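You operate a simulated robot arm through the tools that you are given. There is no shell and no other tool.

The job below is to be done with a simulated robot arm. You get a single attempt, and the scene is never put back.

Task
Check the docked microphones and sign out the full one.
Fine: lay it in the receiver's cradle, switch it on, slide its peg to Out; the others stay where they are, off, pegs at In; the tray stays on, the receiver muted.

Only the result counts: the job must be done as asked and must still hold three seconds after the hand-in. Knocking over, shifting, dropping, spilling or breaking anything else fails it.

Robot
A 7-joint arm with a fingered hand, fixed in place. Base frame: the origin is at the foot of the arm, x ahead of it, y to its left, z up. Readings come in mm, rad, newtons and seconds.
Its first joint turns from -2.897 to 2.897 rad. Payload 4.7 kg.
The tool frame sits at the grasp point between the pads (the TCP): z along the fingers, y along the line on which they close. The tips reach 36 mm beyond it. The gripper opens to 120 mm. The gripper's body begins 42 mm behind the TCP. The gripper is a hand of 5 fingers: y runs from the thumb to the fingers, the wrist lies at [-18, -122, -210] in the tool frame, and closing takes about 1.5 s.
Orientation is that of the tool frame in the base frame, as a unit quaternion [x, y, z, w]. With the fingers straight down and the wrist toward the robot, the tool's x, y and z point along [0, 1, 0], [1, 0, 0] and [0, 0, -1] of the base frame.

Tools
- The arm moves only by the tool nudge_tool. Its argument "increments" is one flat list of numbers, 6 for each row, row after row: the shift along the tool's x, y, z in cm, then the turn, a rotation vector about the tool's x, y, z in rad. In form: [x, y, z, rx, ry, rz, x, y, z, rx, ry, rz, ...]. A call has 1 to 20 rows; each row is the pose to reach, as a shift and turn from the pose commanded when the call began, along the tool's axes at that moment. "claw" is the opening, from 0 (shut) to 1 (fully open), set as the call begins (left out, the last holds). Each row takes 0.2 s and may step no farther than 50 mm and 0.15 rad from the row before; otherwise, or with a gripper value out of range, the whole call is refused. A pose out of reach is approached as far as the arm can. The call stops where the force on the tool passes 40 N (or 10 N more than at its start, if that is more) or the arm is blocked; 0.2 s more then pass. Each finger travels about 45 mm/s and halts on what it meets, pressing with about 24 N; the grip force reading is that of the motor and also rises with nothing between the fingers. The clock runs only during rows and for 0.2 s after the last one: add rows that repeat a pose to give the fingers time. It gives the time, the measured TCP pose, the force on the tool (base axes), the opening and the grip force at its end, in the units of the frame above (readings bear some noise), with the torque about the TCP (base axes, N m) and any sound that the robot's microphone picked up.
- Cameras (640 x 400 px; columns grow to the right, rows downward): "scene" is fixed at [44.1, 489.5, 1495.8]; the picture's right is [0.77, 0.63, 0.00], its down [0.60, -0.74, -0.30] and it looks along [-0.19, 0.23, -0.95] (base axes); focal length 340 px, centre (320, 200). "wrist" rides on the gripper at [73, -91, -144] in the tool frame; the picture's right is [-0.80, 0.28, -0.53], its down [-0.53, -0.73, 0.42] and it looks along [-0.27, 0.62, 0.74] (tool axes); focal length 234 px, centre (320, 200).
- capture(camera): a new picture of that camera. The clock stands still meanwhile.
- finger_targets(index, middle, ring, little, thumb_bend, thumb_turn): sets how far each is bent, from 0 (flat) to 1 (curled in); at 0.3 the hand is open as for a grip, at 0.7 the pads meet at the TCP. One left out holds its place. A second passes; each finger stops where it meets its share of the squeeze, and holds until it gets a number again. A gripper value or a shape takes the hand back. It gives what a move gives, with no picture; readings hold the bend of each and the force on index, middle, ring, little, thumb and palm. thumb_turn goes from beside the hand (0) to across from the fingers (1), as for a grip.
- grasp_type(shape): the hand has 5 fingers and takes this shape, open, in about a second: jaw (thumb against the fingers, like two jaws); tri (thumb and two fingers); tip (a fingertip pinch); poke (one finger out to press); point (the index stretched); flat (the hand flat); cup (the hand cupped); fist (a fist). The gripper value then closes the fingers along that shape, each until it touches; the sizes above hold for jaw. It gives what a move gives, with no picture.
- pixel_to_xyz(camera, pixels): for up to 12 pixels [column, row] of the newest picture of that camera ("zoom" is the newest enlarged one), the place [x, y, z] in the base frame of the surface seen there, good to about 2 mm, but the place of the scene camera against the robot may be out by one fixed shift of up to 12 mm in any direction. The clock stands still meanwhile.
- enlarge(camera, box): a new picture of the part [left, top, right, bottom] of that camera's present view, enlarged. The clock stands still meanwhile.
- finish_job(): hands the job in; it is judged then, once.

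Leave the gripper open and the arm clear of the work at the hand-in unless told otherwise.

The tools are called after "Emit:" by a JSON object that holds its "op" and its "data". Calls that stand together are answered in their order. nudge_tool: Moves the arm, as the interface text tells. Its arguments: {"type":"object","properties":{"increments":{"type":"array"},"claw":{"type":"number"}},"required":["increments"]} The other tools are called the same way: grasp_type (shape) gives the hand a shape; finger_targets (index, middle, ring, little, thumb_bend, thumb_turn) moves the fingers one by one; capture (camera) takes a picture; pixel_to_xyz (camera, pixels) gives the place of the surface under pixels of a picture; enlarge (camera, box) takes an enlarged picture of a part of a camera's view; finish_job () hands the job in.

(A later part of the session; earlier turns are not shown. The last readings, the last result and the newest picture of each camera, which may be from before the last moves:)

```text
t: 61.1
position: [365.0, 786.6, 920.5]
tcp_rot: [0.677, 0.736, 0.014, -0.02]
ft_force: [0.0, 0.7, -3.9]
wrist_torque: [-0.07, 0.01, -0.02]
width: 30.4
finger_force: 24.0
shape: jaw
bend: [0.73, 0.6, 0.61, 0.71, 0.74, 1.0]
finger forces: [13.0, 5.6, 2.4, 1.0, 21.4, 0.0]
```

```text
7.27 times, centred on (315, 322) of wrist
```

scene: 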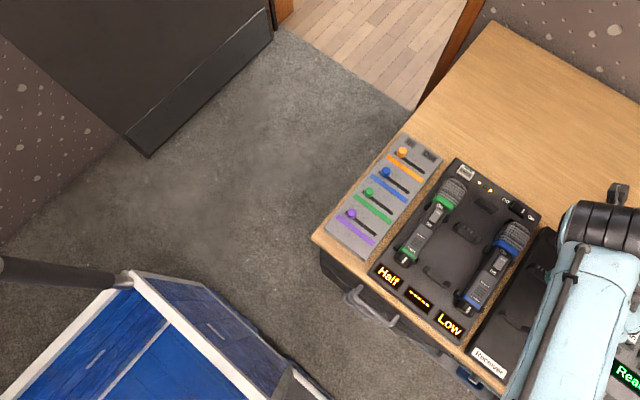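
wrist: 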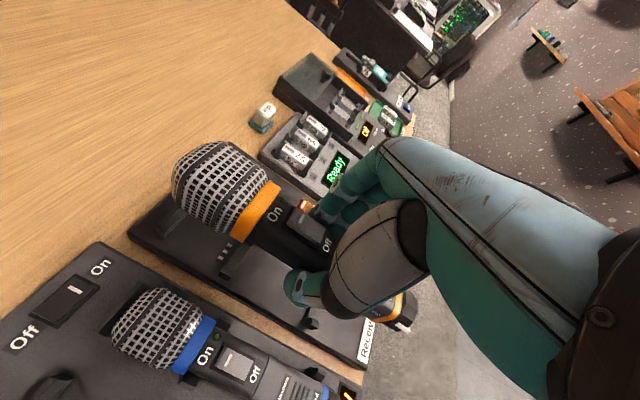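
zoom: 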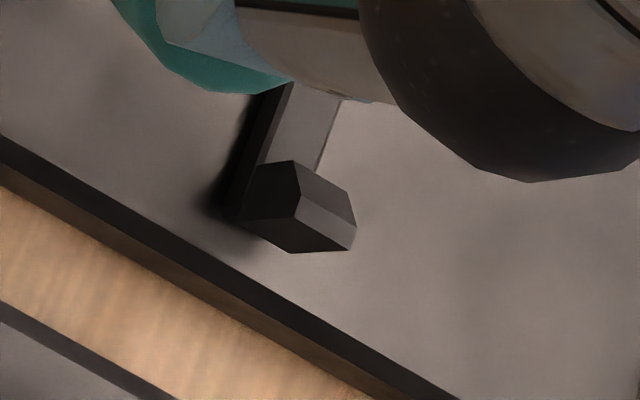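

The three contact bumps mark the cradle's axis (middle bump). I query them and the prong edges.

Emit:
{"op": "capture", "data": {"camera": "wrist"}}

Emit:
{"op": "pixel_to_xyz", "data": {"camera": "wrist", "pixels": [[229, 245], [225, 251], [220, 257], [223, 268], [233, 274], [219, 276], [229, 282], [311, 320], [314, 325], [308, 326], [317, 330], [313, 322]]}}

Emit:
{"op": "pixel_to_xyz", "data": {"camera": "wrist", "pixels": [[186, 386], [192, 379], [199, 380], [204, 388], [194, 388], [197, 374], [240, 247], [245, 250], [300, 300], [327, 307], [326, 312], [320, 310]]}}

```text
taken
```

wrist: 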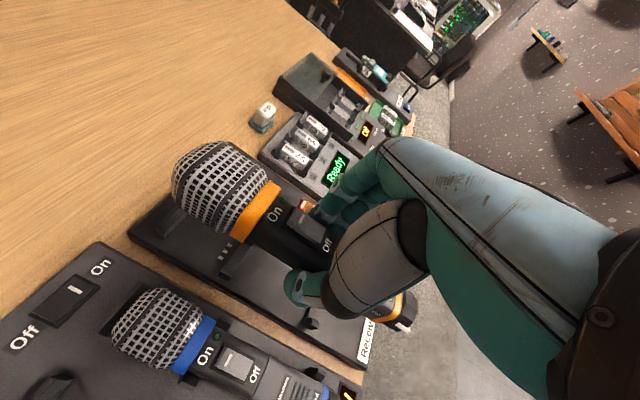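

```text
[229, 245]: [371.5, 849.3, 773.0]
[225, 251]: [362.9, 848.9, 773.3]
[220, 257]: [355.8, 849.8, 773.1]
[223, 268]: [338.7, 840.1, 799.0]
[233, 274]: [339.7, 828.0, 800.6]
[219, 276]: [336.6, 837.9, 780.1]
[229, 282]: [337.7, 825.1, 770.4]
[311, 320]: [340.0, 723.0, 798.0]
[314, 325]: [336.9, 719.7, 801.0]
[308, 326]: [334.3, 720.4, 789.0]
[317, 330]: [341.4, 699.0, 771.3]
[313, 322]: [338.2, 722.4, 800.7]
```

```text
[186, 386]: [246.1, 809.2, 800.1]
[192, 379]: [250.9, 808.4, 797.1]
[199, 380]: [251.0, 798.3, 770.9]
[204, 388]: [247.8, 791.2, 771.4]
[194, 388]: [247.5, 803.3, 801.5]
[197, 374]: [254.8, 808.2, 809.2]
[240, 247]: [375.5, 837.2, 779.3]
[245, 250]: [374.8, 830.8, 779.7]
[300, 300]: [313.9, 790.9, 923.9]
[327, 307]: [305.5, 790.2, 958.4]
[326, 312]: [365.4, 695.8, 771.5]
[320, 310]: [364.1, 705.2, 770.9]
```

The middle bump is at x ≈ 363.4 and the prongs suggest 364.7, so I take the axis at 364. I'll correct yaw by −0.035, shift 2.5 mm right and 0.8 mm forward, and lower to just above the prongs.

Emit:
{"op": "nudge_tool", "data": {"increments": [-0.1, 0.15, 2.0, 0, 0, -0.018, -0.2, 0.305, 4.5, 0, 0, -0.035, -0.304, 0.305, 6.5, 0, 0, -0.035, -0.304, 0.305, 7.5, 0, 0, -0.035, -0.304, 0.305, 7.5, 0, 0, -0.035]}}

Emit:
{"op": "capture", "data": {"camera": "wrist"}}

Emit:
{"op": "enlarge", "data": {"camera": "wrist", "box": [160, 130, 440, 350]}}

```text
t: 62.4
position: [366.4, 788.0, 847.0]
tcp_rot: [0.663, 0.748, 0.013, -0.021]
ft_force: [0.8, -0.4, -4.3]
wrist_torque: [-0.1, -0.01, -0.02]
width: 30.2
finger_force: 24.1
shape: jaw
bend: [0.73, 0.6, 0.61, 0.71, 0.74, 1.0]
finger forces: [12.9, 5.4, 2.2, 1.0, 21.5, 0.0]
```

```text
taken
```

wrist: 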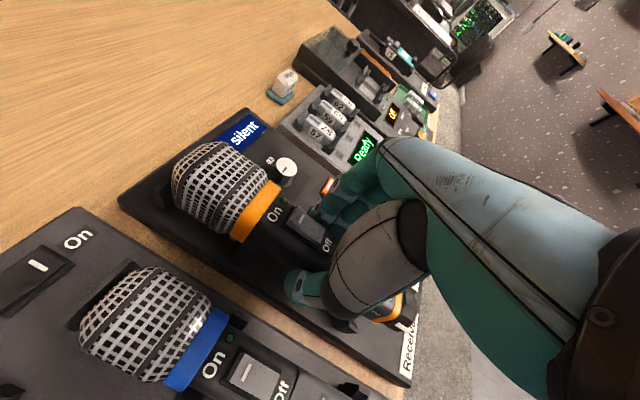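

```text
1.82 times, centred on (300, 240) of wrist
```

zoom: 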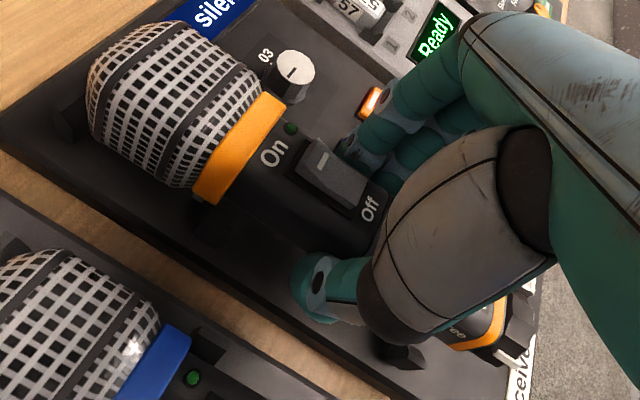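

I'll verify alignment against the prongs at this height.

Emit:
{"op": "pixel_to_xyz", "data": {"camera": "wrist", "pixels": [[275, 214], [327, 244], [258, 244], [280, 256], [296, 264], [304, 269], [380, 318], [374, 318], [410, 302], [416, 311], [340, 318], [262, 205]]}}

Emit:
{"op": "enlarge", "data": {"camera": "wrist", "box": [220, 220, 290, 290]}}

Emit:
{"op": "enlarge", "data": {"camera": "wrist", "box": [320, 280, 430, 380]}}

```text
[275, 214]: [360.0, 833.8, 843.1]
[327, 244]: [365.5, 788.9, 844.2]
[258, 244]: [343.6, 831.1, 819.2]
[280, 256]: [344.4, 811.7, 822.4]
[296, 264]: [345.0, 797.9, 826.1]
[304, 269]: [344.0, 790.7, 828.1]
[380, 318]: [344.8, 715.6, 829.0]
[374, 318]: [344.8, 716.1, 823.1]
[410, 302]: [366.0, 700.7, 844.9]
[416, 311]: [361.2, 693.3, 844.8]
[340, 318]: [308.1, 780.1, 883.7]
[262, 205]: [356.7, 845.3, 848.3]
```

```text
5.71 times, centred on (255, 255) of wrist
```

zoom: 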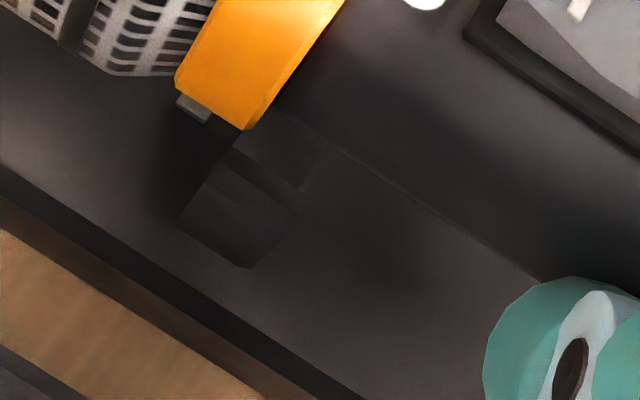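

```text
4.00 times, centred on (375, 330) of wrist
```

zoom: 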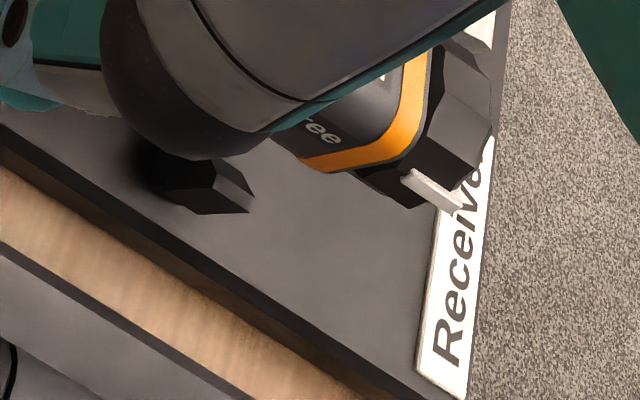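

Alignment is within about 1 mm: the left side is at x ≈ 344.4 and needs about 345.5. I shift 1 mm right and 0.5 mm forward and lower gently into the U supports.

Emit:
{"op": "nudge_tool", "data": {"increments": [0, 0.126, 0.6, 0, 0, 0, -0.04, 0.126, 1.3, 0, 0, 0, -0.07, 0.126, 2.0, 0, 0, 0, -0.09, 0.13, 2.5, 0, 0, 0, -0.1, 0.13, 2.8, 0, 0, 0]}}

Emit:
{"op": "enlarge", "data": {"camera": "wrist", "box": [160, 130, 440, 350]}}

```text
t: 63.5
position: [367.2, 786.4, 819.1]
tcp_rot: [0.664, 0.747, 0.014, -0.021]
ft_force: [1.7, 2.2, -1.3]
wrist_torque: [0.02, -0.05, 0.0]
width: 30.6
finger_force: 23.8
shape: jaw
bend: [0.73, 0.6, 0.61, 0.71, 0.74, 1.0]
finger forces: [14.1, 5.8, 2.3, 0.6, 21.2, 0.1]
```

```text
1.82 times, centred on (300, 240) of wrist
```

zoom: 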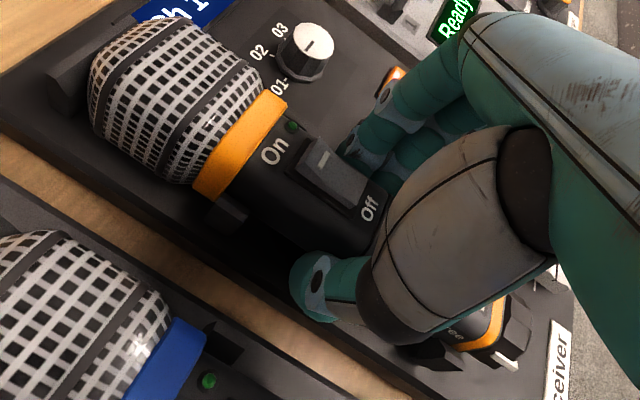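

The mic is starting to be supported. I lower another 3 mm and measure.

Emit:
{"op": "nudge_tool", "data": {"increments": [-0.01, 0, 0.15, 0, 0, 0, -0.01, 0, 0.3, 0, 0, 0]}}

Emit:
{"op": "capture", "data": {"camera": "wrist"}}

Emit:
{"op": "pixel_to_xyz", "data": {"camera": "wrist", "pixels": [[275, 214], [327, 244], [258, 244], [280, 256], [304, 269], [390, 312], [412, 302], [416, 311], [262, 205], [235, 185], [205, 175], [420, 300]]}}

Emit:
{"op": "enlarge", "data": {"camera": "wrist", "box": [180, 140, 300, 270]}}

Emit:
{"op": "enlarge", "data": {"camera": "wrist", "box": [340, 270, 450, 370]}}

```text
t: 64.2
position: [367.9, 788.1, 818.0]
tcp_rot: [0.664, 0.747, 0.015, -0.021]
ft_force: [2.4, -0.1, 7.4]
wrist_torque: [-0.04, -0.23, -0.02]
width: 30.7
finger_force: 24.4
shape: jaw
bend: [0.73, 0.6, 0.61, 0.71, 0.74, 1.0]
finger forces: [14.2, 6.6, 2.5, 0.3, 22.1, 0.0]
```

```text
taken
```

wrist: 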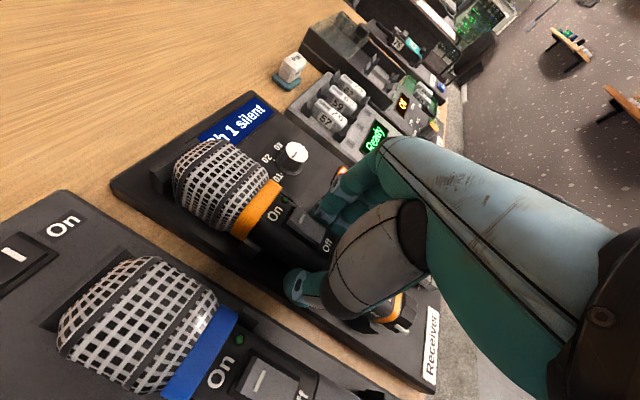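

```text
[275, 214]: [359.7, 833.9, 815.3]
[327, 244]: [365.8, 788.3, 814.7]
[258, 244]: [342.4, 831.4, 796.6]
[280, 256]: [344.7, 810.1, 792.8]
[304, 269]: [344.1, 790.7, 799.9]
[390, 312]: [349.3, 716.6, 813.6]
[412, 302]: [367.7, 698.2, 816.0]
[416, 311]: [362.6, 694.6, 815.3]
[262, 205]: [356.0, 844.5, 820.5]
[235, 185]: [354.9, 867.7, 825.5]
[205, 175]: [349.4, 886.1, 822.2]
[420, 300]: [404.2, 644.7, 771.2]
```

```text
3.08 times, centred on (240, 205) of wrist
```

zoom: 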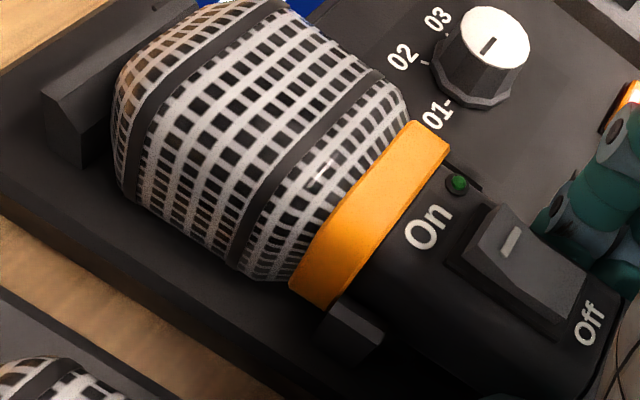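

```text
4.00 times, centred on (395, 320) of wrist
```

zoom: 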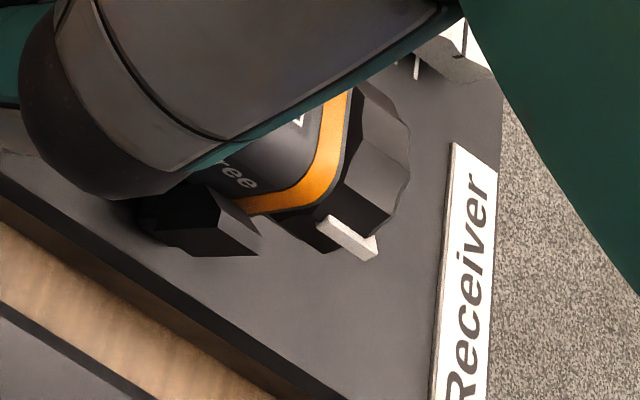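

The mic is seated: label heights are 815 as in the dock, it sits between the prongs with the head before the end plate. I release with a small opening to stay clear of Sync, then check.

Emit:
{"op": "nudge_tool", "data": {"increments": [0, 0, 0, 0, 0, 0, 0, 0, 0, 0, 0, 0, 0, 0, 0, 0, 0, 0, 0, 0, 0, 0, 0, 0], "claw": 0.38}}

Emit:
{"op": "enlarge", "data": {"camera": "wrist", "box": [180, 140, 440, 350]}}

```text
t: 65.2
position: [367.8, 786.9, 816.3]
tcp_rot: [0.664, 0.748, 0.014, -0.021]
ft_force: [-0.1, -0.3, -0.3]
wrist_torque: [-0.03, -0.03, -0.01]
width: 45.6
finger_force: 0.0
shape: jaw
bend: [0.74, 0.5, 0.48, 0.45, 0.73, 1.0]
finger forces: [0.0, 0.0, 0.0, 0.0, 0.1, 0.0]
```

```text
1.90 times, centred on (310, 245) of wrist
```

zoom: 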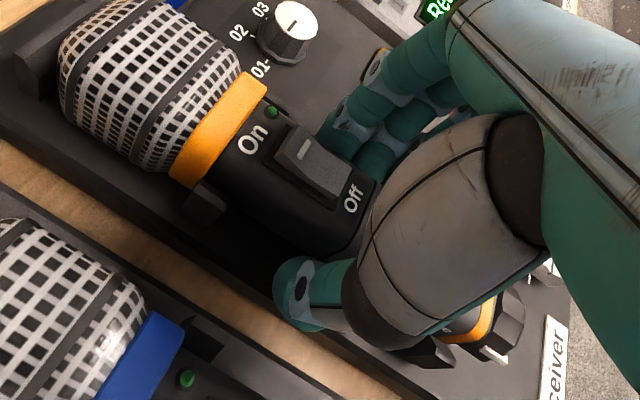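

Released cleanly with no forces. I lift straight up.

Emit:
{"op": "nudge_tool", "data": {"increments": [0.05, 0, -1.0, 0, 0, 0, 0.1, -0.02, -2.0, 0, 0, 0, 0.2, -0.03, -4.0, 0, 0, 0, 0.34, -0.06, -7.0, 0, 0, 0, 0.49, -0.08, -10.0, 0, 0, 0]}}

Emit:
{"op": "capture", "data": {"camera": "wrist"}}

Emit:
{"op": "enlarge", "data": {"camera": "wrist", "box": [160, 130, 440, 350]}}

```text
t: 66.3
position: [366.4, 787.6, 915.5]
tcp_rot: [0.664, 0.748, 0.013, -0.02]
ft_force: [-0.6, 0.5, -0.9]
wrist_torque: [0.01, 0.0, 0.02]
width: 45.3
finger_force: 0.1
shape: jaw
bend: [0.74, 0.5, 0.48, 0.45, 0.73, 1.0]
finger forces: [0.0, 0.1, 0.1, 0.0, 0.0, 0.1]
```

```text
taken
```

wrist: 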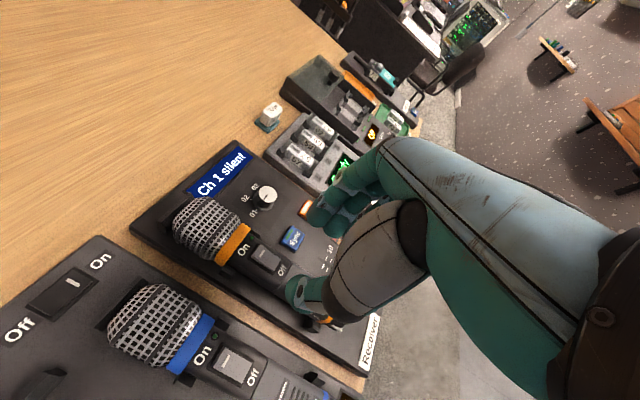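

```text
1.82 times, centred on (300, 240) of wrist
```

zoom: 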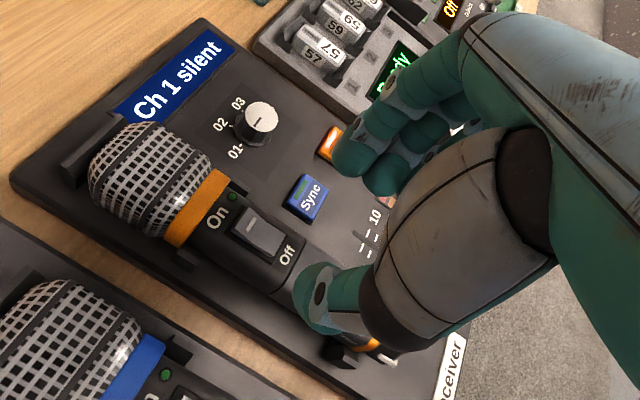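

The mic is laid in the cradle, and Mute and Sync are unchanged. Before more work on the knob (about 60° toward Free) I'll try the On switch. I measure the rocker first.

Emit:
{"op": "enlarge", "data": {"camera": "wrist", "box": [225, 215, 305, 295]}}

Emit:
{"op": "pixel_to_xyz", "data": {"camera": "wrist", "pixels": [[257, 246], [260, 250], [265, 254], [270, 260], [275, 265], [262, 246], [254, 250], [244, 250], [283, 269], [252, 238], [268, 270], [278, 258]]}}

```text
5.00 times, centred on (265, 255) of wrist
```

zoom: 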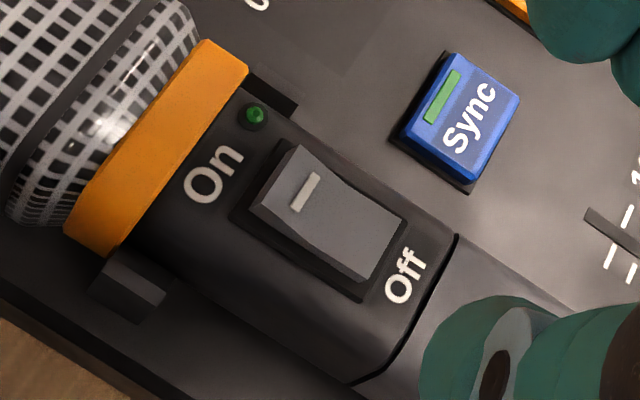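

```text
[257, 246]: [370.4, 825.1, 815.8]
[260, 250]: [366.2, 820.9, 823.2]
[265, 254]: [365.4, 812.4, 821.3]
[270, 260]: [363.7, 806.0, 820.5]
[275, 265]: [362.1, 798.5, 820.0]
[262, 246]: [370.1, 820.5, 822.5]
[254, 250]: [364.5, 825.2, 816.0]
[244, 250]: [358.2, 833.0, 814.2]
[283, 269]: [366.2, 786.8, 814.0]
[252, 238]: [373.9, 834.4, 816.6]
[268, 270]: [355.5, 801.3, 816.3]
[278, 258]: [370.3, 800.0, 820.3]
```

The rocker's On end is raised at (365, 820, 823). I switch to the single-finger poke and hover above it.

Emit:
{"op": "grasp_type", "data": {"shape": "poke"}}

Emit:
{"op": "finger_targets", "data": {"index": 0.7, "middle": 1.0, "ring": 1.0, "little": 1.0}}

Emit:
{"op": "nudge_tool", "data": {"increments": [0.97, -0.05, 0, 0, 0, 0, 1.94, -0.1, 0, 0, 0, 0, 1.94, -0.1, 2.4, 0, 0, 0, 1.94, -0.1, 4.84, 0, 0, 0, 1.94, -0.1, 4.84, 0, 0, 0]}}

Emit:
{"op": "capture", "data": {"camera": "wrist"}}

Emit:
{"op": "enlarge", "data": {"camera": "wrist", "box": [240, 180, 360, 300]}}

```text
t: 67.2
position: [365.4, 786.8, 914.9]
tcp_rot: [0.664, 0.747, 0.014, -0.021]
ft_force: [0.9, -0.8, 0.3]
wrist_torque: [0.0, -0.01, 0.0]
width: 0.0
finger_force: 0.1
shape: poke
bend: [0.7, 0.7, 0.99, 0.99, 1.0, 1.0]
finger forces: [0.0, 0.0, 0.0, 0.0, 0.1, 0.0]
```

```text
t: 68.2
position: [365.2, 787.4, 915.6]
tcp_rot: [0.664, 0.747, 0.014, -0.02]
ft_force: [-0.4, -0.8, -0.1]
wrist_torque: [-0.01, 0.0, 0.01]
width: 40.0
finger_force: 0.0
shape: fingers
bend: [0.7, 1.0, 1.0, 1.0, 1.0, 1.0]
finger forces: [0.0, 0.0, 0.0, 0.0, 0.0, 0.1]
```

```text
t: 69.5
position: [362.0, 809.2, 868.9]
tcp_rot: [0.664, 0.748, 0.014, -0.02]
ft_force: [-0.1, 1.2, 0.0]
wrist_torque: [0.01, -0.01, 0.0]
width: 39.8
finger_force: 0.1
shape: fingers
bend: [0.7, 1.0, 1.0, 1.0, 1.0, 1.0]
finger forces: [0.0, 0.0, 0.0, 0.0, 0.0, 0.0]
```

```text
taken
```

wrist: 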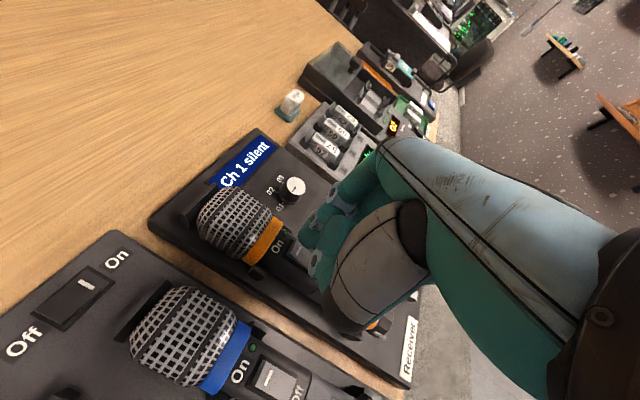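

```text
3.33 times, centred on (300, 240) of wrist
```

zoom: 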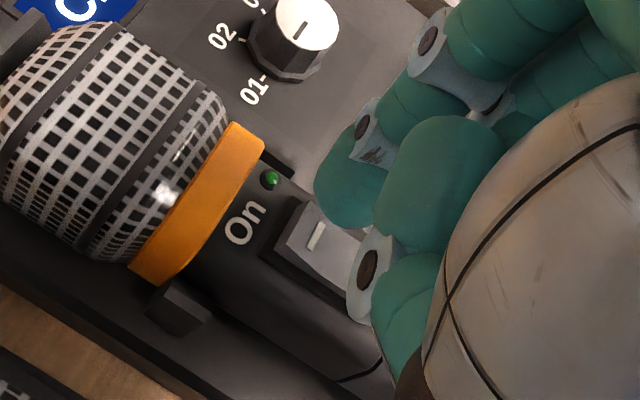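

I check the fingertip against the rocker.

Emit:
{"op": "pixel_to_xyz", "data": {"camera": "wrist", "pixels": [[303, 243], [307, 246], [312, 246], [302, 237], [296, 250], [299, 250], [294, 244], [305, 256]]}}

```text
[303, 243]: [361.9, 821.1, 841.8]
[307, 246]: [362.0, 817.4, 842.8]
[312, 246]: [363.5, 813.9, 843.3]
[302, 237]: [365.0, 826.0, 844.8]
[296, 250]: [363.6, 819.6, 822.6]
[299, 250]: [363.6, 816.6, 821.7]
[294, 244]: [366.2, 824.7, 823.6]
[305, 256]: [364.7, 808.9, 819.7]
```

I shift 3 mm forward and 2 mm left, then press down on the On end in small steps.

Emit:
{"op": "nudge_tool", "data": {"increments": [0.26, -0.15, 0.6, 0, 0, 0, 0.26, -0.15, 1.3, 0, 0, 0, 0.25, -0.15, 1.5, 0, 0, 0, 0.24, -0.15, 1.7, 0, 0, 0, 0.23, -0.15, 1.9, 0, 0, 0]}}

Emit:
{"op": "enlarge", "data": {"camera": "wrist", "box": [240, 180, 360, 300]}}

```text
t: 70.7
position: [363.3, 813.5, 857.7]
tcp_rot: [0.664, 0.747, 0.02, -0.022]
ft_force: [0.8, -0.6, 6.3]
wrist_torque: [-0.02, -0.12, 0.02]
width: 39.7
finger_force: 3.1
shape: fingers
bend: [0.7, 1.0, 1.0, 1.0, 1.0, 1.0]
finger forces: [6.0, 0.0, 0.0, 0.0, 0.0, 0.0]
stopped in row 5: the force on the tool passed its limit at 42 N (the readings are from after the stop); the commanded pose is now the measured one
```

```text
3.33 times, centred on (300, 240) of wrist
```

zoom: 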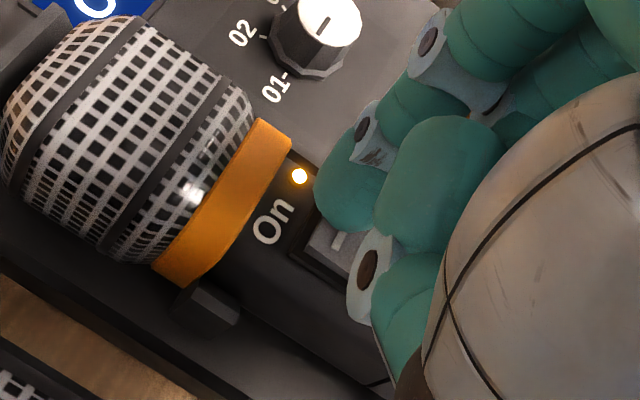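

The LED on the mic turned amber. I lift off and look at its state and the receiver display.

Emit:
{"op": "nudge_tool", "data": {"increments": [0, 0, -1.0, 0, 0, 0, 0, 0, -3.0, 0, 0, 0, -1.0, 0, -5.0, 0, 0, 0]}}

Emit:
{"op": "capture", "data": {"camera": "wrist"}}

Emit:
{"op": "enlarge", "data": {"camera": "wrist", "box": [180, 140, 340, 320]}}

```text
t: 71.5
position: [364.2, 800.2, 905.2]
tcp_rot: [0.664, 0.747, 0.017, -0.022]
ft_force: [0.1, 0.1, -1.2]
wrist_torque: [-0.02, 0.0, 0.03]
width: 40.1
finger_force: 0.0
shape: fingers
bend: [0.7, 1.0, 1.0, 1.0, 1.0, 1.0]
finger forces: [0.0, 0.0, 0.1, 0.1, 0.1, 0.0]
```

```text
taken
```

wrist: 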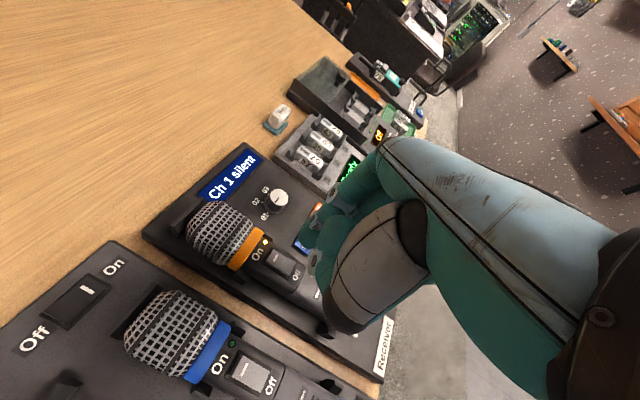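

```text
2.22 times, centred on (260, 230) of wrist
```

zoom: 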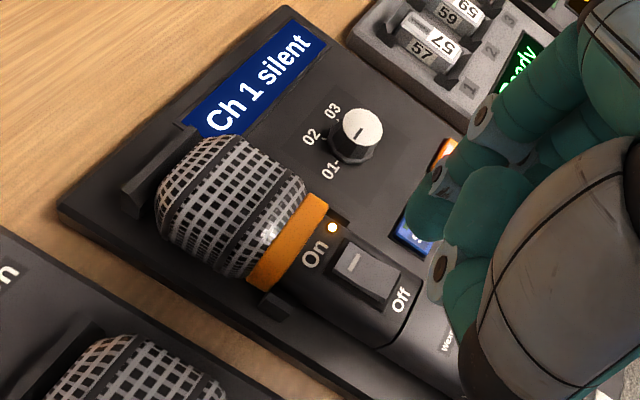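

I zoom in on the rocker and LED.

Emit:
{"op": "enlarge", "data": {"camera": "wrist", "box": [235, 225, 315, 305]}}

Emit:
{"op": "enlarge", "data": {"camera": "wrist", "box": [190, 330, 290, 400]}}

Emit:
{"op": "pixel_to_xyz", "data": {"camera": "wrist", "pixels": [[274, 250], [277, 253], [281, 257], [286, 261], [291, 267], [258, 254], [297, 275]]}}

```text
5.00 times, centred on (275, 265) of wrist
```

zoom: 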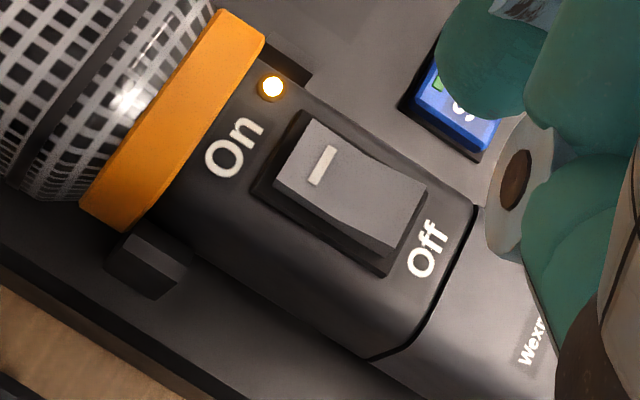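

```text
5.71 times, centred on (240, 365) of wrist
```

zoom: 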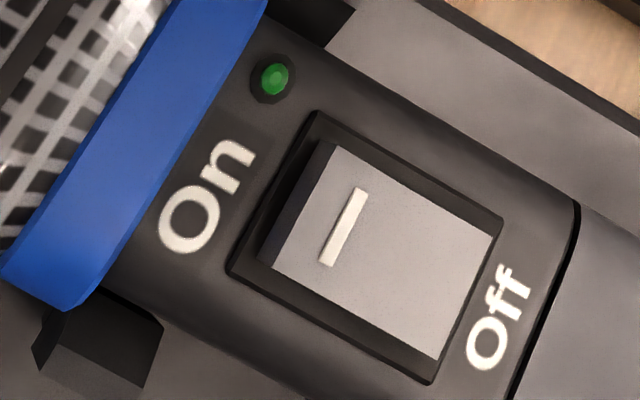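

```text
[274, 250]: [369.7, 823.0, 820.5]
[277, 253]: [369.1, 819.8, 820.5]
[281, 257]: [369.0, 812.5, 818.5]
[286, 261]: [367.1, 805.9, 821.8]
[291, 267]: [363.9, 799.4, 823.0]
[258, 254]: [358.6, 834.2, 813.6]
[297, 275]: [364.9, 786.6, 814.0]
```

The rocker has toggled to On (On end 820.5, Off end 823), and the LED glows amber, while an unlit LED looks dark green. Amber may mean it is still "locked", so I'll finish turning the knob to Free. I yaw the hand to tool y = +y in front of the receiver and look at the cap.

Emit:
{"op": "nudge_tool", "data": {"increments": [-1.2, 0.4, -0.5, 0, 0, -0.132, -2.4, 0.8, -1.0, 0, 0, -0.264, -3.6, 1.2, -1.5, 0, 0, -0.396, -4.8, 1.6, -2.0, 0, 0, -0.528, -6.0, 2.0, -2.0, 0, 0, -0.66, -7.2, 2.4, -2.0, 0, 0, -0.792, -8.4, 2.8, -2.0, 0, 0, -0.924, -9.6, 3.2, -2.0, 0, 0, -1.056, -10.8, 3.6, -2.0, 0, 0, -1.188, -12.0, 4.0, -2.0, 0, 0, -1.32, -13.2, 4.4, -2.0, 0, 0, -1.45]}}

Emit:
{"op": "capture", "data": {"camera": "wrist"}}

Emit:
{"op": "capture", "data": {"camera": "scene"}}

```text
t: 73.9
position: [424.2, 673.1, 918.7]
tcp_rot: [0.001, 1.0, 0.028, -0.005]
ft_force: [-0.1, 1.2, -0.1]
wrist_torque: [-0.02, -0.04, 0.0]
width: 40.1
finger_force: 0.1
shape: fingers
bend: [0.7, 1.0, 1.0, 1.0, 1.0, 1.0]
finger forces: [0.1, 0.0, 0.0, 0.0, 0.0, 0.1]
```

```text
taken
```

wrist: 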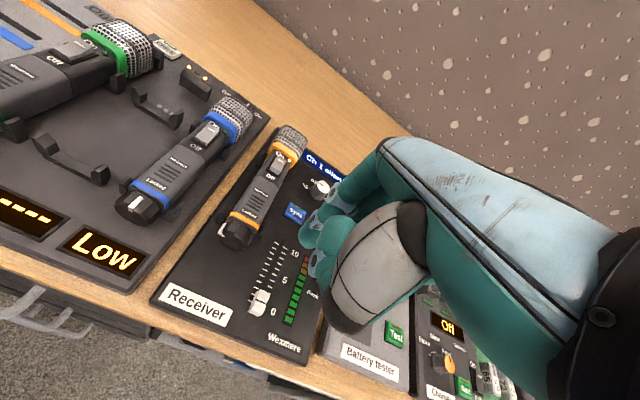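

```text
taken
```

scene: 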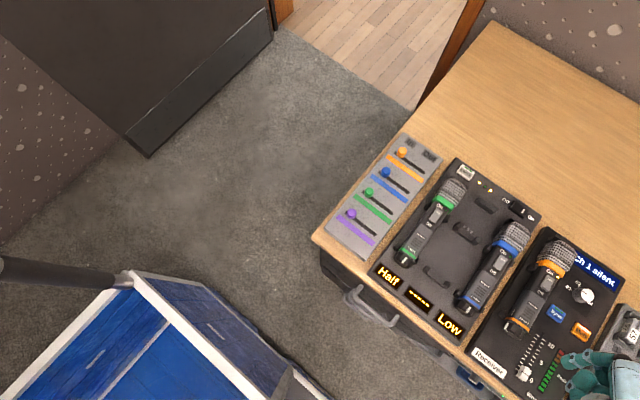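

The scene is tidy. I zoom in on the orange mic in the cradle from both cameras.

Emit:
{"op": "enlarge", "data": {"camera": "wrist", "box": [200, 180, 290, 270]}}

Emit:
{"op": "enlarge", "data": {"camera": "scene", "box": [490, 220, 620, 350]}}

Emit:
{"op": "pixel_to_xyz", "data": {"camera": "wrist", "pixels": [[226, 228], [224, 233], [229, 236], [235, 222], [243, 232], [252, 228], [237, 240], [250, 215], [258, 232], [228, 216], [240, 214], [232, 229]]}}

```text
4.44 times, centred on (245, 225) of wrist
```

zoom: 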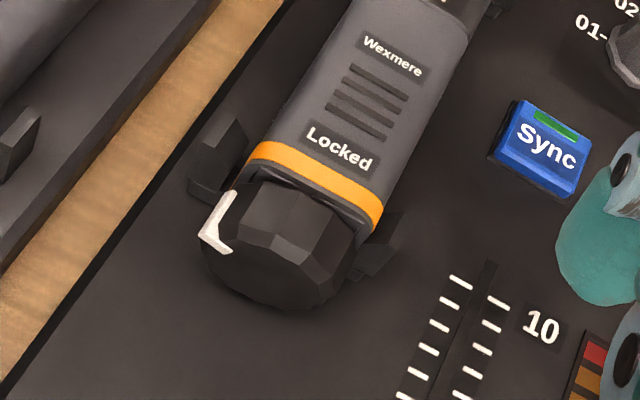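

```text
3.08 times, centred on (555, 285) of scene
```

zoom: 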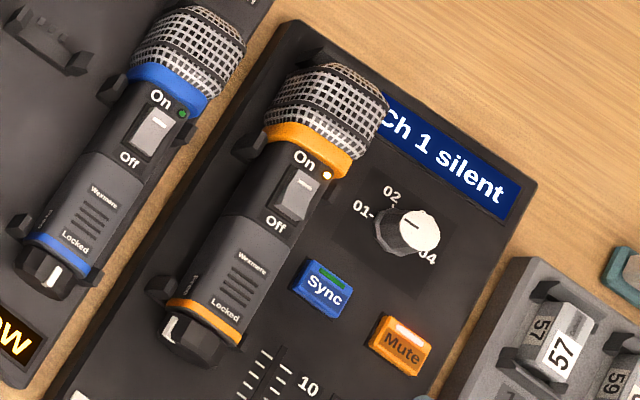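

```text
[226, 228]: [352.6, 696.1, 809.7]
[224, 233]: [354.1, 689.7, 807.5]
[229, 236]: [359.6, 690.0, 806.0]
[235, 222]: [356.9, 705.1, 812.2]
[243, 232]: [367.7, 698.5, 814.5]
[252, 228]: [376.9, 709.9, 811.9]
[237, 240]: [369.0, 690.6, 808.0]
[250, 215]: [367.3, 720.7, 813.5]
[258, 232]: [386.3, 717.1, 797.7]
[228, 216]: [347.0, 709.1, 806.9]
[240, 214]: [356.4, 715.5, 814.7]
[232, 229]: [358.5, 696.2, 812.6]
```

My samples were slightly off the ridge; I resample it more exactly.

Emit:
{"op": "pixel_to_xyz", "data": {"camera": "wrist", "pixels": [[222, 227], [221, 230], [223, 224], [220, 232], [222, 234], [224, 235], [219, 231], [219, 238], [216, 236], [218, 243]]}}

Emit:
{"op": "enlarge", "data": {"camera": "wrist", "box": [210, 210, 260, 255]}}

Emit:
{"op": "enlarge", "data": {"camera": "scene", "box": [495, 300, 545, 345]}}

```text
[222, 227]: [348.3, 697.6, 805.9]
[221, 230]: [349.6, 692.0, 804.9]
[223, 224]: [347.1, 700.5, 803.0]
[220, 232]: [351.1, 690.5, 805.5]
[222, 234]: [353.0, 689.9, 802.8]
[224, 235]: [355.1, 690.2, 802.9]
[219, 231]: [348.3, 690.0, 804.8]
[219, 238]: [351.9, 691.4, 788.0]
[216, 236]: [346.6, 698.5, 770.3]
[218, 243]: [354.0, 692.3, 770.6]
```

```text
8.89 times, centred on (235, 232) of wrist
```

zoom: 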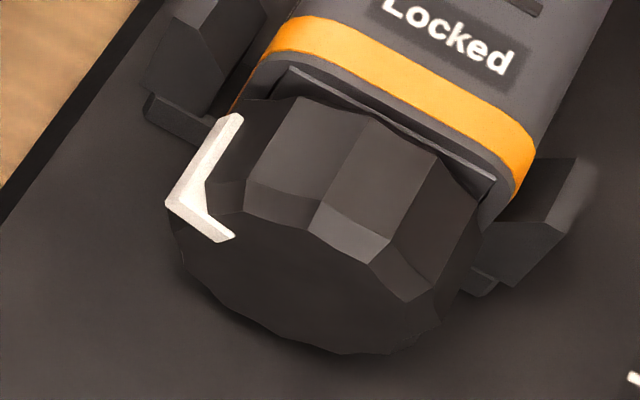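

```text
8.89 times, centred on (520, 322) of scene
```

zoom: 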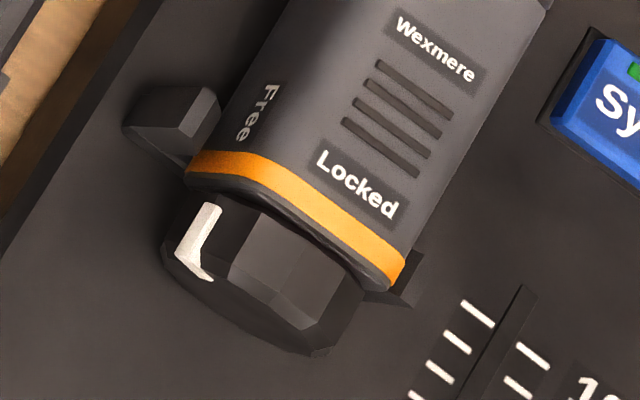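

The ridge is at about 65–70°. I bring the fingertip above the cap's upper-left side, just behind the ridge, for a final downward push of about 25°.

Emit:
{"op": "nudge_tool", "data": {"increments": [2.2, 0.7, 0, 0.028, 0, 0, 4.5, 1.3, 0.5, 0.056, 0, 0, 6.72, 1.9, 2.0, 0.056, 0, 0, 6.72, 1.7, 4.5, 0.056, 0, 0, 6.72, 1.63, 6.54, 0.056, 0, 0, 6.72, 1.63, 6.54, 0.056, 0, 0]}}

Emit:
{"op": "capture", "data": {"camera": "wrist"}}

Emit:
{"op": "enlarge", "data": {"camera": "wrist", "box": [260, 200, 350, 290]}}

```text
t: 75.3
position: [355.9, 694.6, 855.1]
tcp_rot: [0.002, 1.0, 0.001, -0.005]
ft_force: [-0.2, -0.2, 0.8]
wrist_torque: [-0.02, 0.02, 0.0]
width: 40.0
finger_force: 0.1
shape: fingers
bend: [0.7, 1.0, 1.0, 1.0, 1.0, 1.0]
finger forces: [0.0, 0.0, 0.0, 0.0, 0.0, 0.1]
```

```text
taken
```

wrist: 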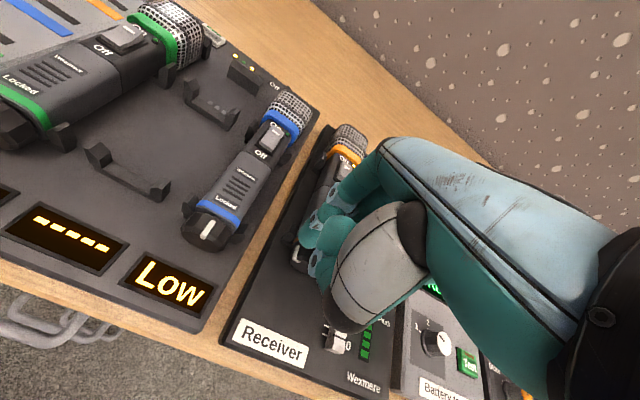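

```text
4.44 times, centred on (305, 245) of wrist
```

zoom: 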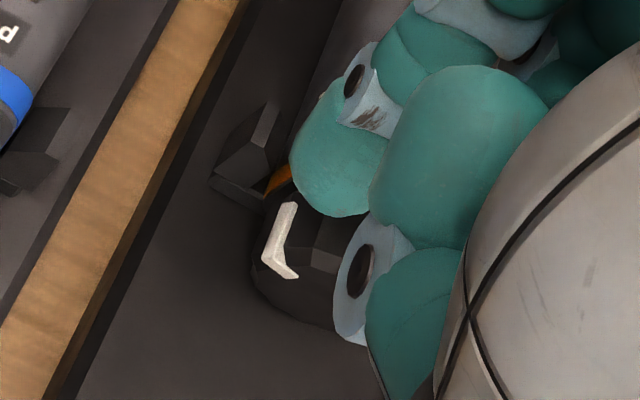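

I read the fingertip and ridge positions again from here.

Emit:
{"op": "pixel_to_xyz", "data": {"camera": "wrist", "pixels": [[303, 243], [307, 247], [311, 246], [300, 238], [297, 251], [295, 256], [298, 248], [296, 259], [299, 261], [303, 262], [307, 258]]}}

```text
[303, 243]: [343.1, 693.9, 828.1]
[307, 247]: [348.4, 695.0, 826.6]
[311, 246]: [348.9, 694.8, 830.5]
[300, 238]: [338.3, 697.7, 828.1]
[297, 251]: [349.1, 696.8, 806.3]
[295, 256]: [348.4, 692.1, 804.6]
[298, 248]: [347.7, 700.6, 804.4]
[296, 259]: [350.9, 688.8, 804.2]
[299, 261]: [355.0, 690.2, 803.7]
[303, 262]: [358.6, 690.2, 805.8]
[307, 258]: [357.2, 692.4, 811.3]
```

The tip centre is at x ≈ 347, directly over the ridge. I'll start 2 mm right, then push down and left along the arc with light preload.

Emit:
{"op": "nudge_tool", "data": {"increments": [-0.23, -0.1, 1.0, 0, 0, 0, -0.23, -0.1, 1.53, 0, 0, 0, -0.07, -0.1, 1.68, 0, 0, 0, 0.08, -0.1, 1.84, 0, 0, 0, 0.21, -0.1, 2.0, 0, 0, 0, 0.32, -0.1, 2.18, 0, 0, 0]}}

Emit:
{"op": "capture", "data": {"camera": "wrist"}}

Emit:
{"op": "enlarge", "data": {"camera": "wrist", "box": [260, 200, 350, 290]}}

```text
t: 76.7
position: [353.4, 692.1, 832.6]
tcp_rot: [0.001, 1.0, 0.0, -0.005]
ft_force: [-3.4, -3.8, 6.2]
wrist_torque: [-0.04, 0.09, 0.06]
width: 35.7
finger_force: 4.1
shape: fingers
bend: [0.71, 1.0, 1.0, 1.0, 1.0, 1.0]
finger forces: [8.5, 0.0, 0.0, 0.1, 0.0, 0.0]
```

```text
taken
```

wrist: 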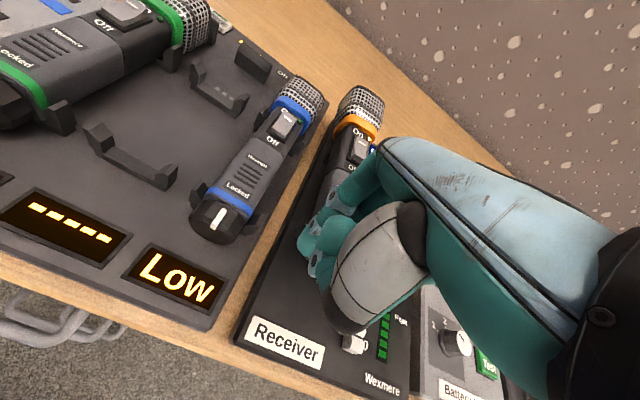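

```text
4.44 times, centred on (305, 245) of wrist
```

zoom: 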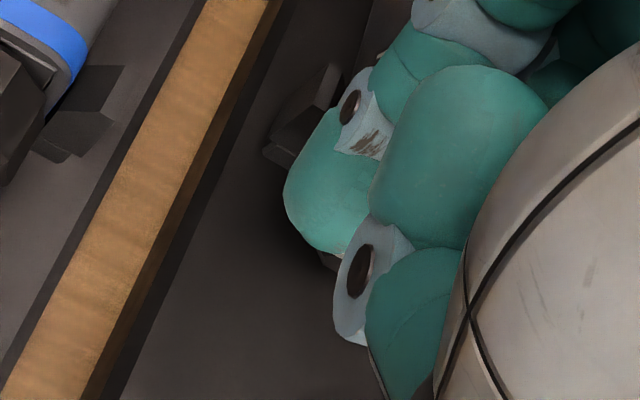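

Forces are modest (about 8 N). I continue the arc to its end.

Emit:
{"op": "nudge_tool", "data": {"increments": [0.08, 0, 0.15, 0, 0, 0, 0.16, 0, 0.32, 0, 0, 0, 0.22, 0, 0.5, 0, 0, 0, 0.25, 0, 0.7, 0, 0, 0]}}

Emit:
{"op": "nudge_tool", "data": {"increments": [0.5, -0.3, 0, 0, 0, 0, 1.2, -1.0, 0, 0, 0, 0, 1.8, -2.0, -1.5, 0, 0, 0, 1.8, -3.0, -4.5, 0, 0, 0]}}

Emit:
{"op": "capture", "data": {"camera": "wrist"}}

Emit:
{"op": "enlarge", "data": {"camera": "wrist", "box": [250, 190, 370, 310]}}

```text
t: 77.7
position: [350.3, 693.0, 827.6]
tcp_rot: [0.0, 1.0, 0.001, -0.005]
ft_force: [-4.4, -4.1, 4.9]
wrist_torque: [0.03, 0.03, 0.09]
width: 37.6
finger_force: 3.0
shape: fingers
bend: [0.7, 1.0, 1.0, 1.0, 1.0, 1.0]
finger forces: [6.2, 0.0, 0.0, 0.0, 0.0, 0.1]
```

```text
t: 78.7
position: [332.2, 658.7, 871.4]
tcp_rot: [0.001, 1.0, 0.0, -0.005]
ft_force: [0.0, 0.4, -0.6]
wrist_torque: [-0.04, -0.01, 0.01]
width: 39.8
finger_force: 0.1
shape: fingers
bend: [0.7, 1.0, 1.0, 1.0, 1.0, 1.0]
finger forces: [0.1, 0.0, 0.0, 0.1, 0.1, 0.1]
```

```text
taken
```

wrist: 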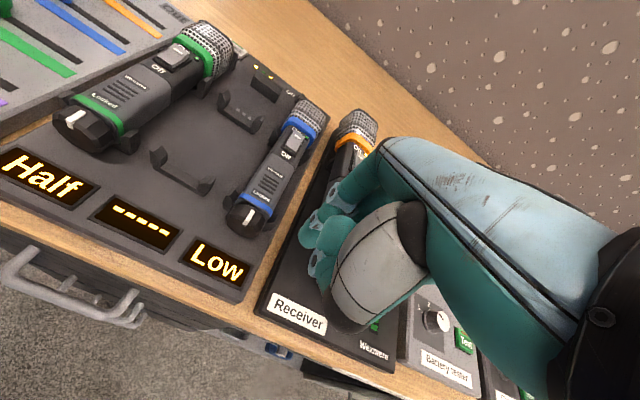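

```text
3.33 times, centred on (310, 250) of wrist
```

zoom: 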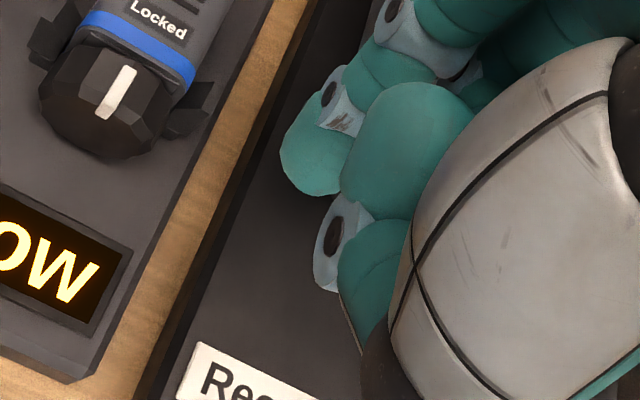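

The cap is hidden by the hand. I move right and up to view it.

Emit:
{"op": "nudge_tool", "data": {"increments": [0, -0.5, -2.5, 0, 0, 0, -3.0, -0.8, -4.8, 0, 0, 0, -6.5, -0.8, -4.8, 0, 0, 0, -9.5, -0.8, -4.8, 0, 0, 0]}}

Emit:
{"op": "capture", "data": {"camera": "wrist"}}

Emit:
{"op": "capture", "data": {"camera": "scene"}}

Emit:
{"op": "enlarge", "data": {"camera": "scene", "box": [490, 220, 620, 350]}}

```text
t: 79.7
position: [428.2, 652.1, 917.4]
tcp_rot: [0.001, 1.0, 0.001, -0.005]
ft_force: [-0.1, 0.2, 0.5]
wrist_torque: [0.0, -0.01, 0.01]
width: 39.9
finger_force: 0.1
shape: fingers
bend: [0.7, 1.0, 1.0, 1.0, 1.0, 1.0]
finger forces: [0.1, 0.1, 0.1, 0.0, 0.0, 0.0]
```

```text
taken
```

wrist: 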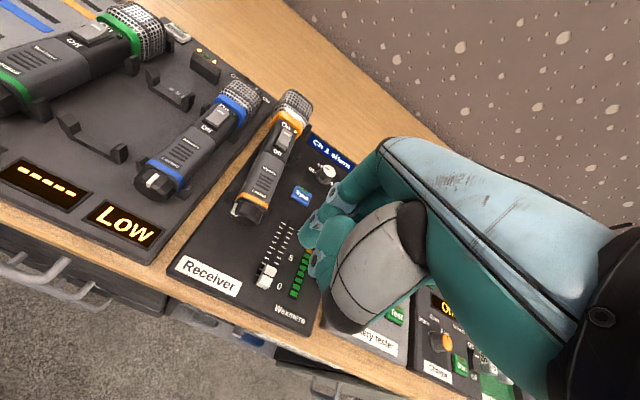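

```text
taken
```

scene: 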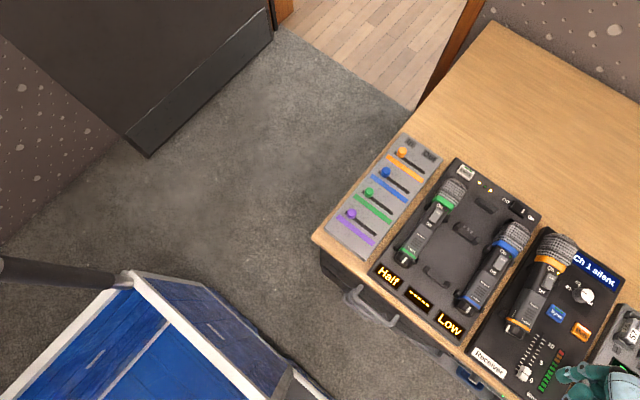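

```text
3.08 times, centred on (555, 285) of scene
```

zoom: 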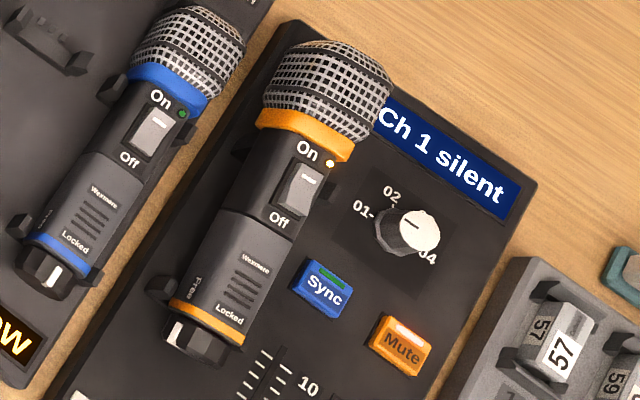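

The head end looks raised again in the scene view. I measure the mic's heights.

Emit:
{"op": "enlarge", "data": {"camera": "wrist", "box": [220, 80, 340, 230]}}

Emit:
{"op": "pixel_to_xyz", "data": {"camera": "wrist", "pixels": [[260, 190], [268, 172], [276, 153], [284, 137], [288, 125], [297, 100], [247, 207], [237, 205], [255, 205], [240, 212], [262, 180], [293, 112]]}}

```text
2.67 times, centred on (280, 155) of wrist
```

zoom: 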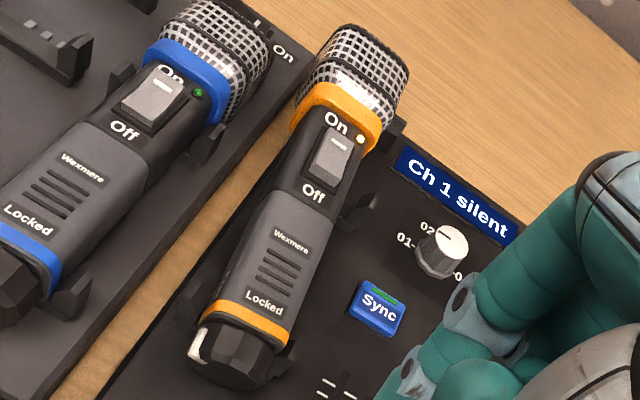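

```text
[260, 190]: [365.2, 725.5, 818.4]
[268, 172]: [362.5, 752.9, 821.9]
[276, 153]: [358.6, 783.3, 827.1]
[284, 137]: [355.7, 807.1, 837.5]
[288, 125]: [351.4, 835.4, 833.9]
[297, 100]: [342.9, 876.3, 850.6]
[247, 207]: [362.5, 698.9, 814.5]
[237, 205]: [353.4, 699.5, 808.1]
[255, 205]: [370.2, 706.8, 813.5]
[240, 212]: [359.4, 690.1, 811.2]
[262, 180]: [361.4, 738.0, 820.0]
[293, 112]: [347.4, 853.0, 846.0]
```

The mic rolled up out of the cradle at the head end again, since the twist torque lifts it. I check the knob's angle now and the LED colour.

Emit:
{"op": "enlarge", "data": {"camera": "wrist", "box": [225, 180, 275, 230]}}

Emit:
{"op": "enlarge", "data": {"camera": "wrist", "box": [265, 105, 315, 155]}}

Emit:
{"op": "enlarge", "data": {"camera": "scene", "box": [495, 300, 545, 345]}}

```text
8.00 times, centred on (250, 205) of wrist
```

zoom: 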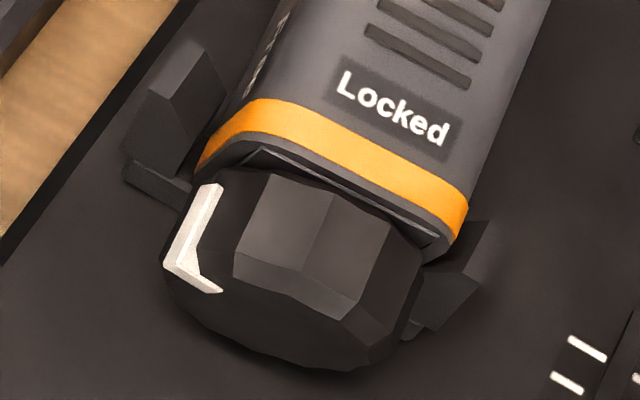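

```text
8.00 times, centred on (290, 130) of wrist
```

zoom: 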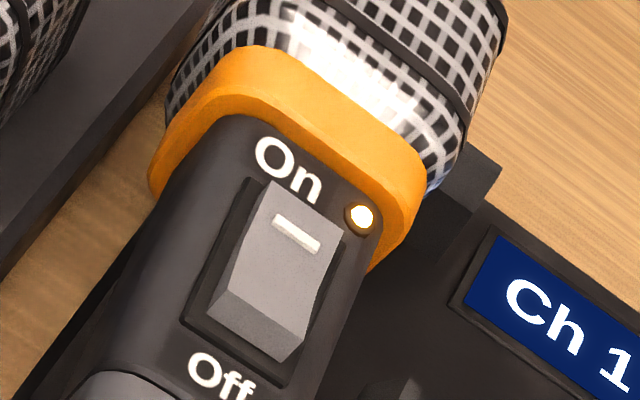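

```text
8.89 times, centred on (520, 322) of scene
```

zoom: 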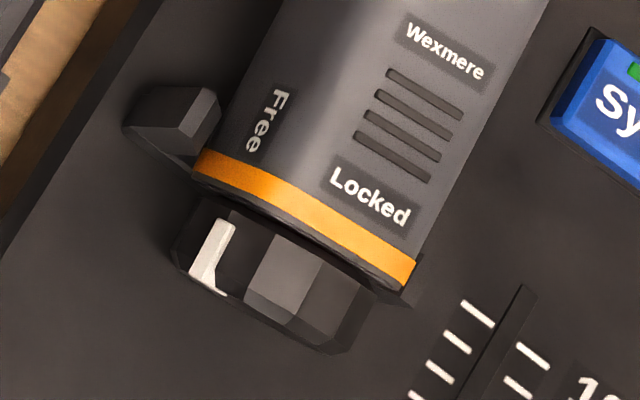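

The pointer hasn't moved past about 60–65° in any attempt; perhaps that's the end stop. I check where the "Free" label really sits around the body on a docked mic.

Emit:
{"op": "enlarge", "data": {"camera": "scene", "box": [455, 275, 495, 315]}}

Emit:
{"op": "pixel_to_xyz", "data": {"camera": "scene", "pixels": [[464, 290], [465, 291], [466, 292], [463, 289], [467, 293], [475, 298], [470, 295], [468, 287], [461, 291], [463, 293]]}}

```text
10.00 times, centred on (475, 295) of scene
```

zoom: 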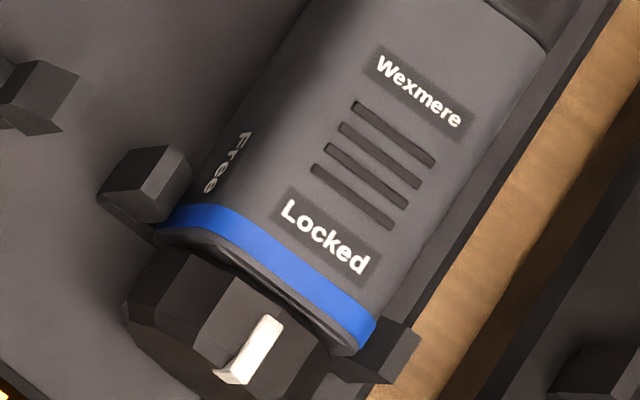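

```text
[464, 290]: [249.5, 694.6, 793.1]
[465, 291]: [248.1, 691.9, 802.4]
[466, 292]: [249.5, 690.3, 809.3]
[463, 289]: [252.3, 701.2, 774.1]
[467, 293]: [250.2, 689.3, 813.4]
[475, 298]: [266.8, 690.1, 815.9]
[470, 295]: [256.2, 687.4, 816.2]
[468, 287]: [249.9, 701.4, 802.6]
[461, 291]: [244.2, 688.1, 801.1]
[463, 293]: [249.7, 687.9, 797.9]
```

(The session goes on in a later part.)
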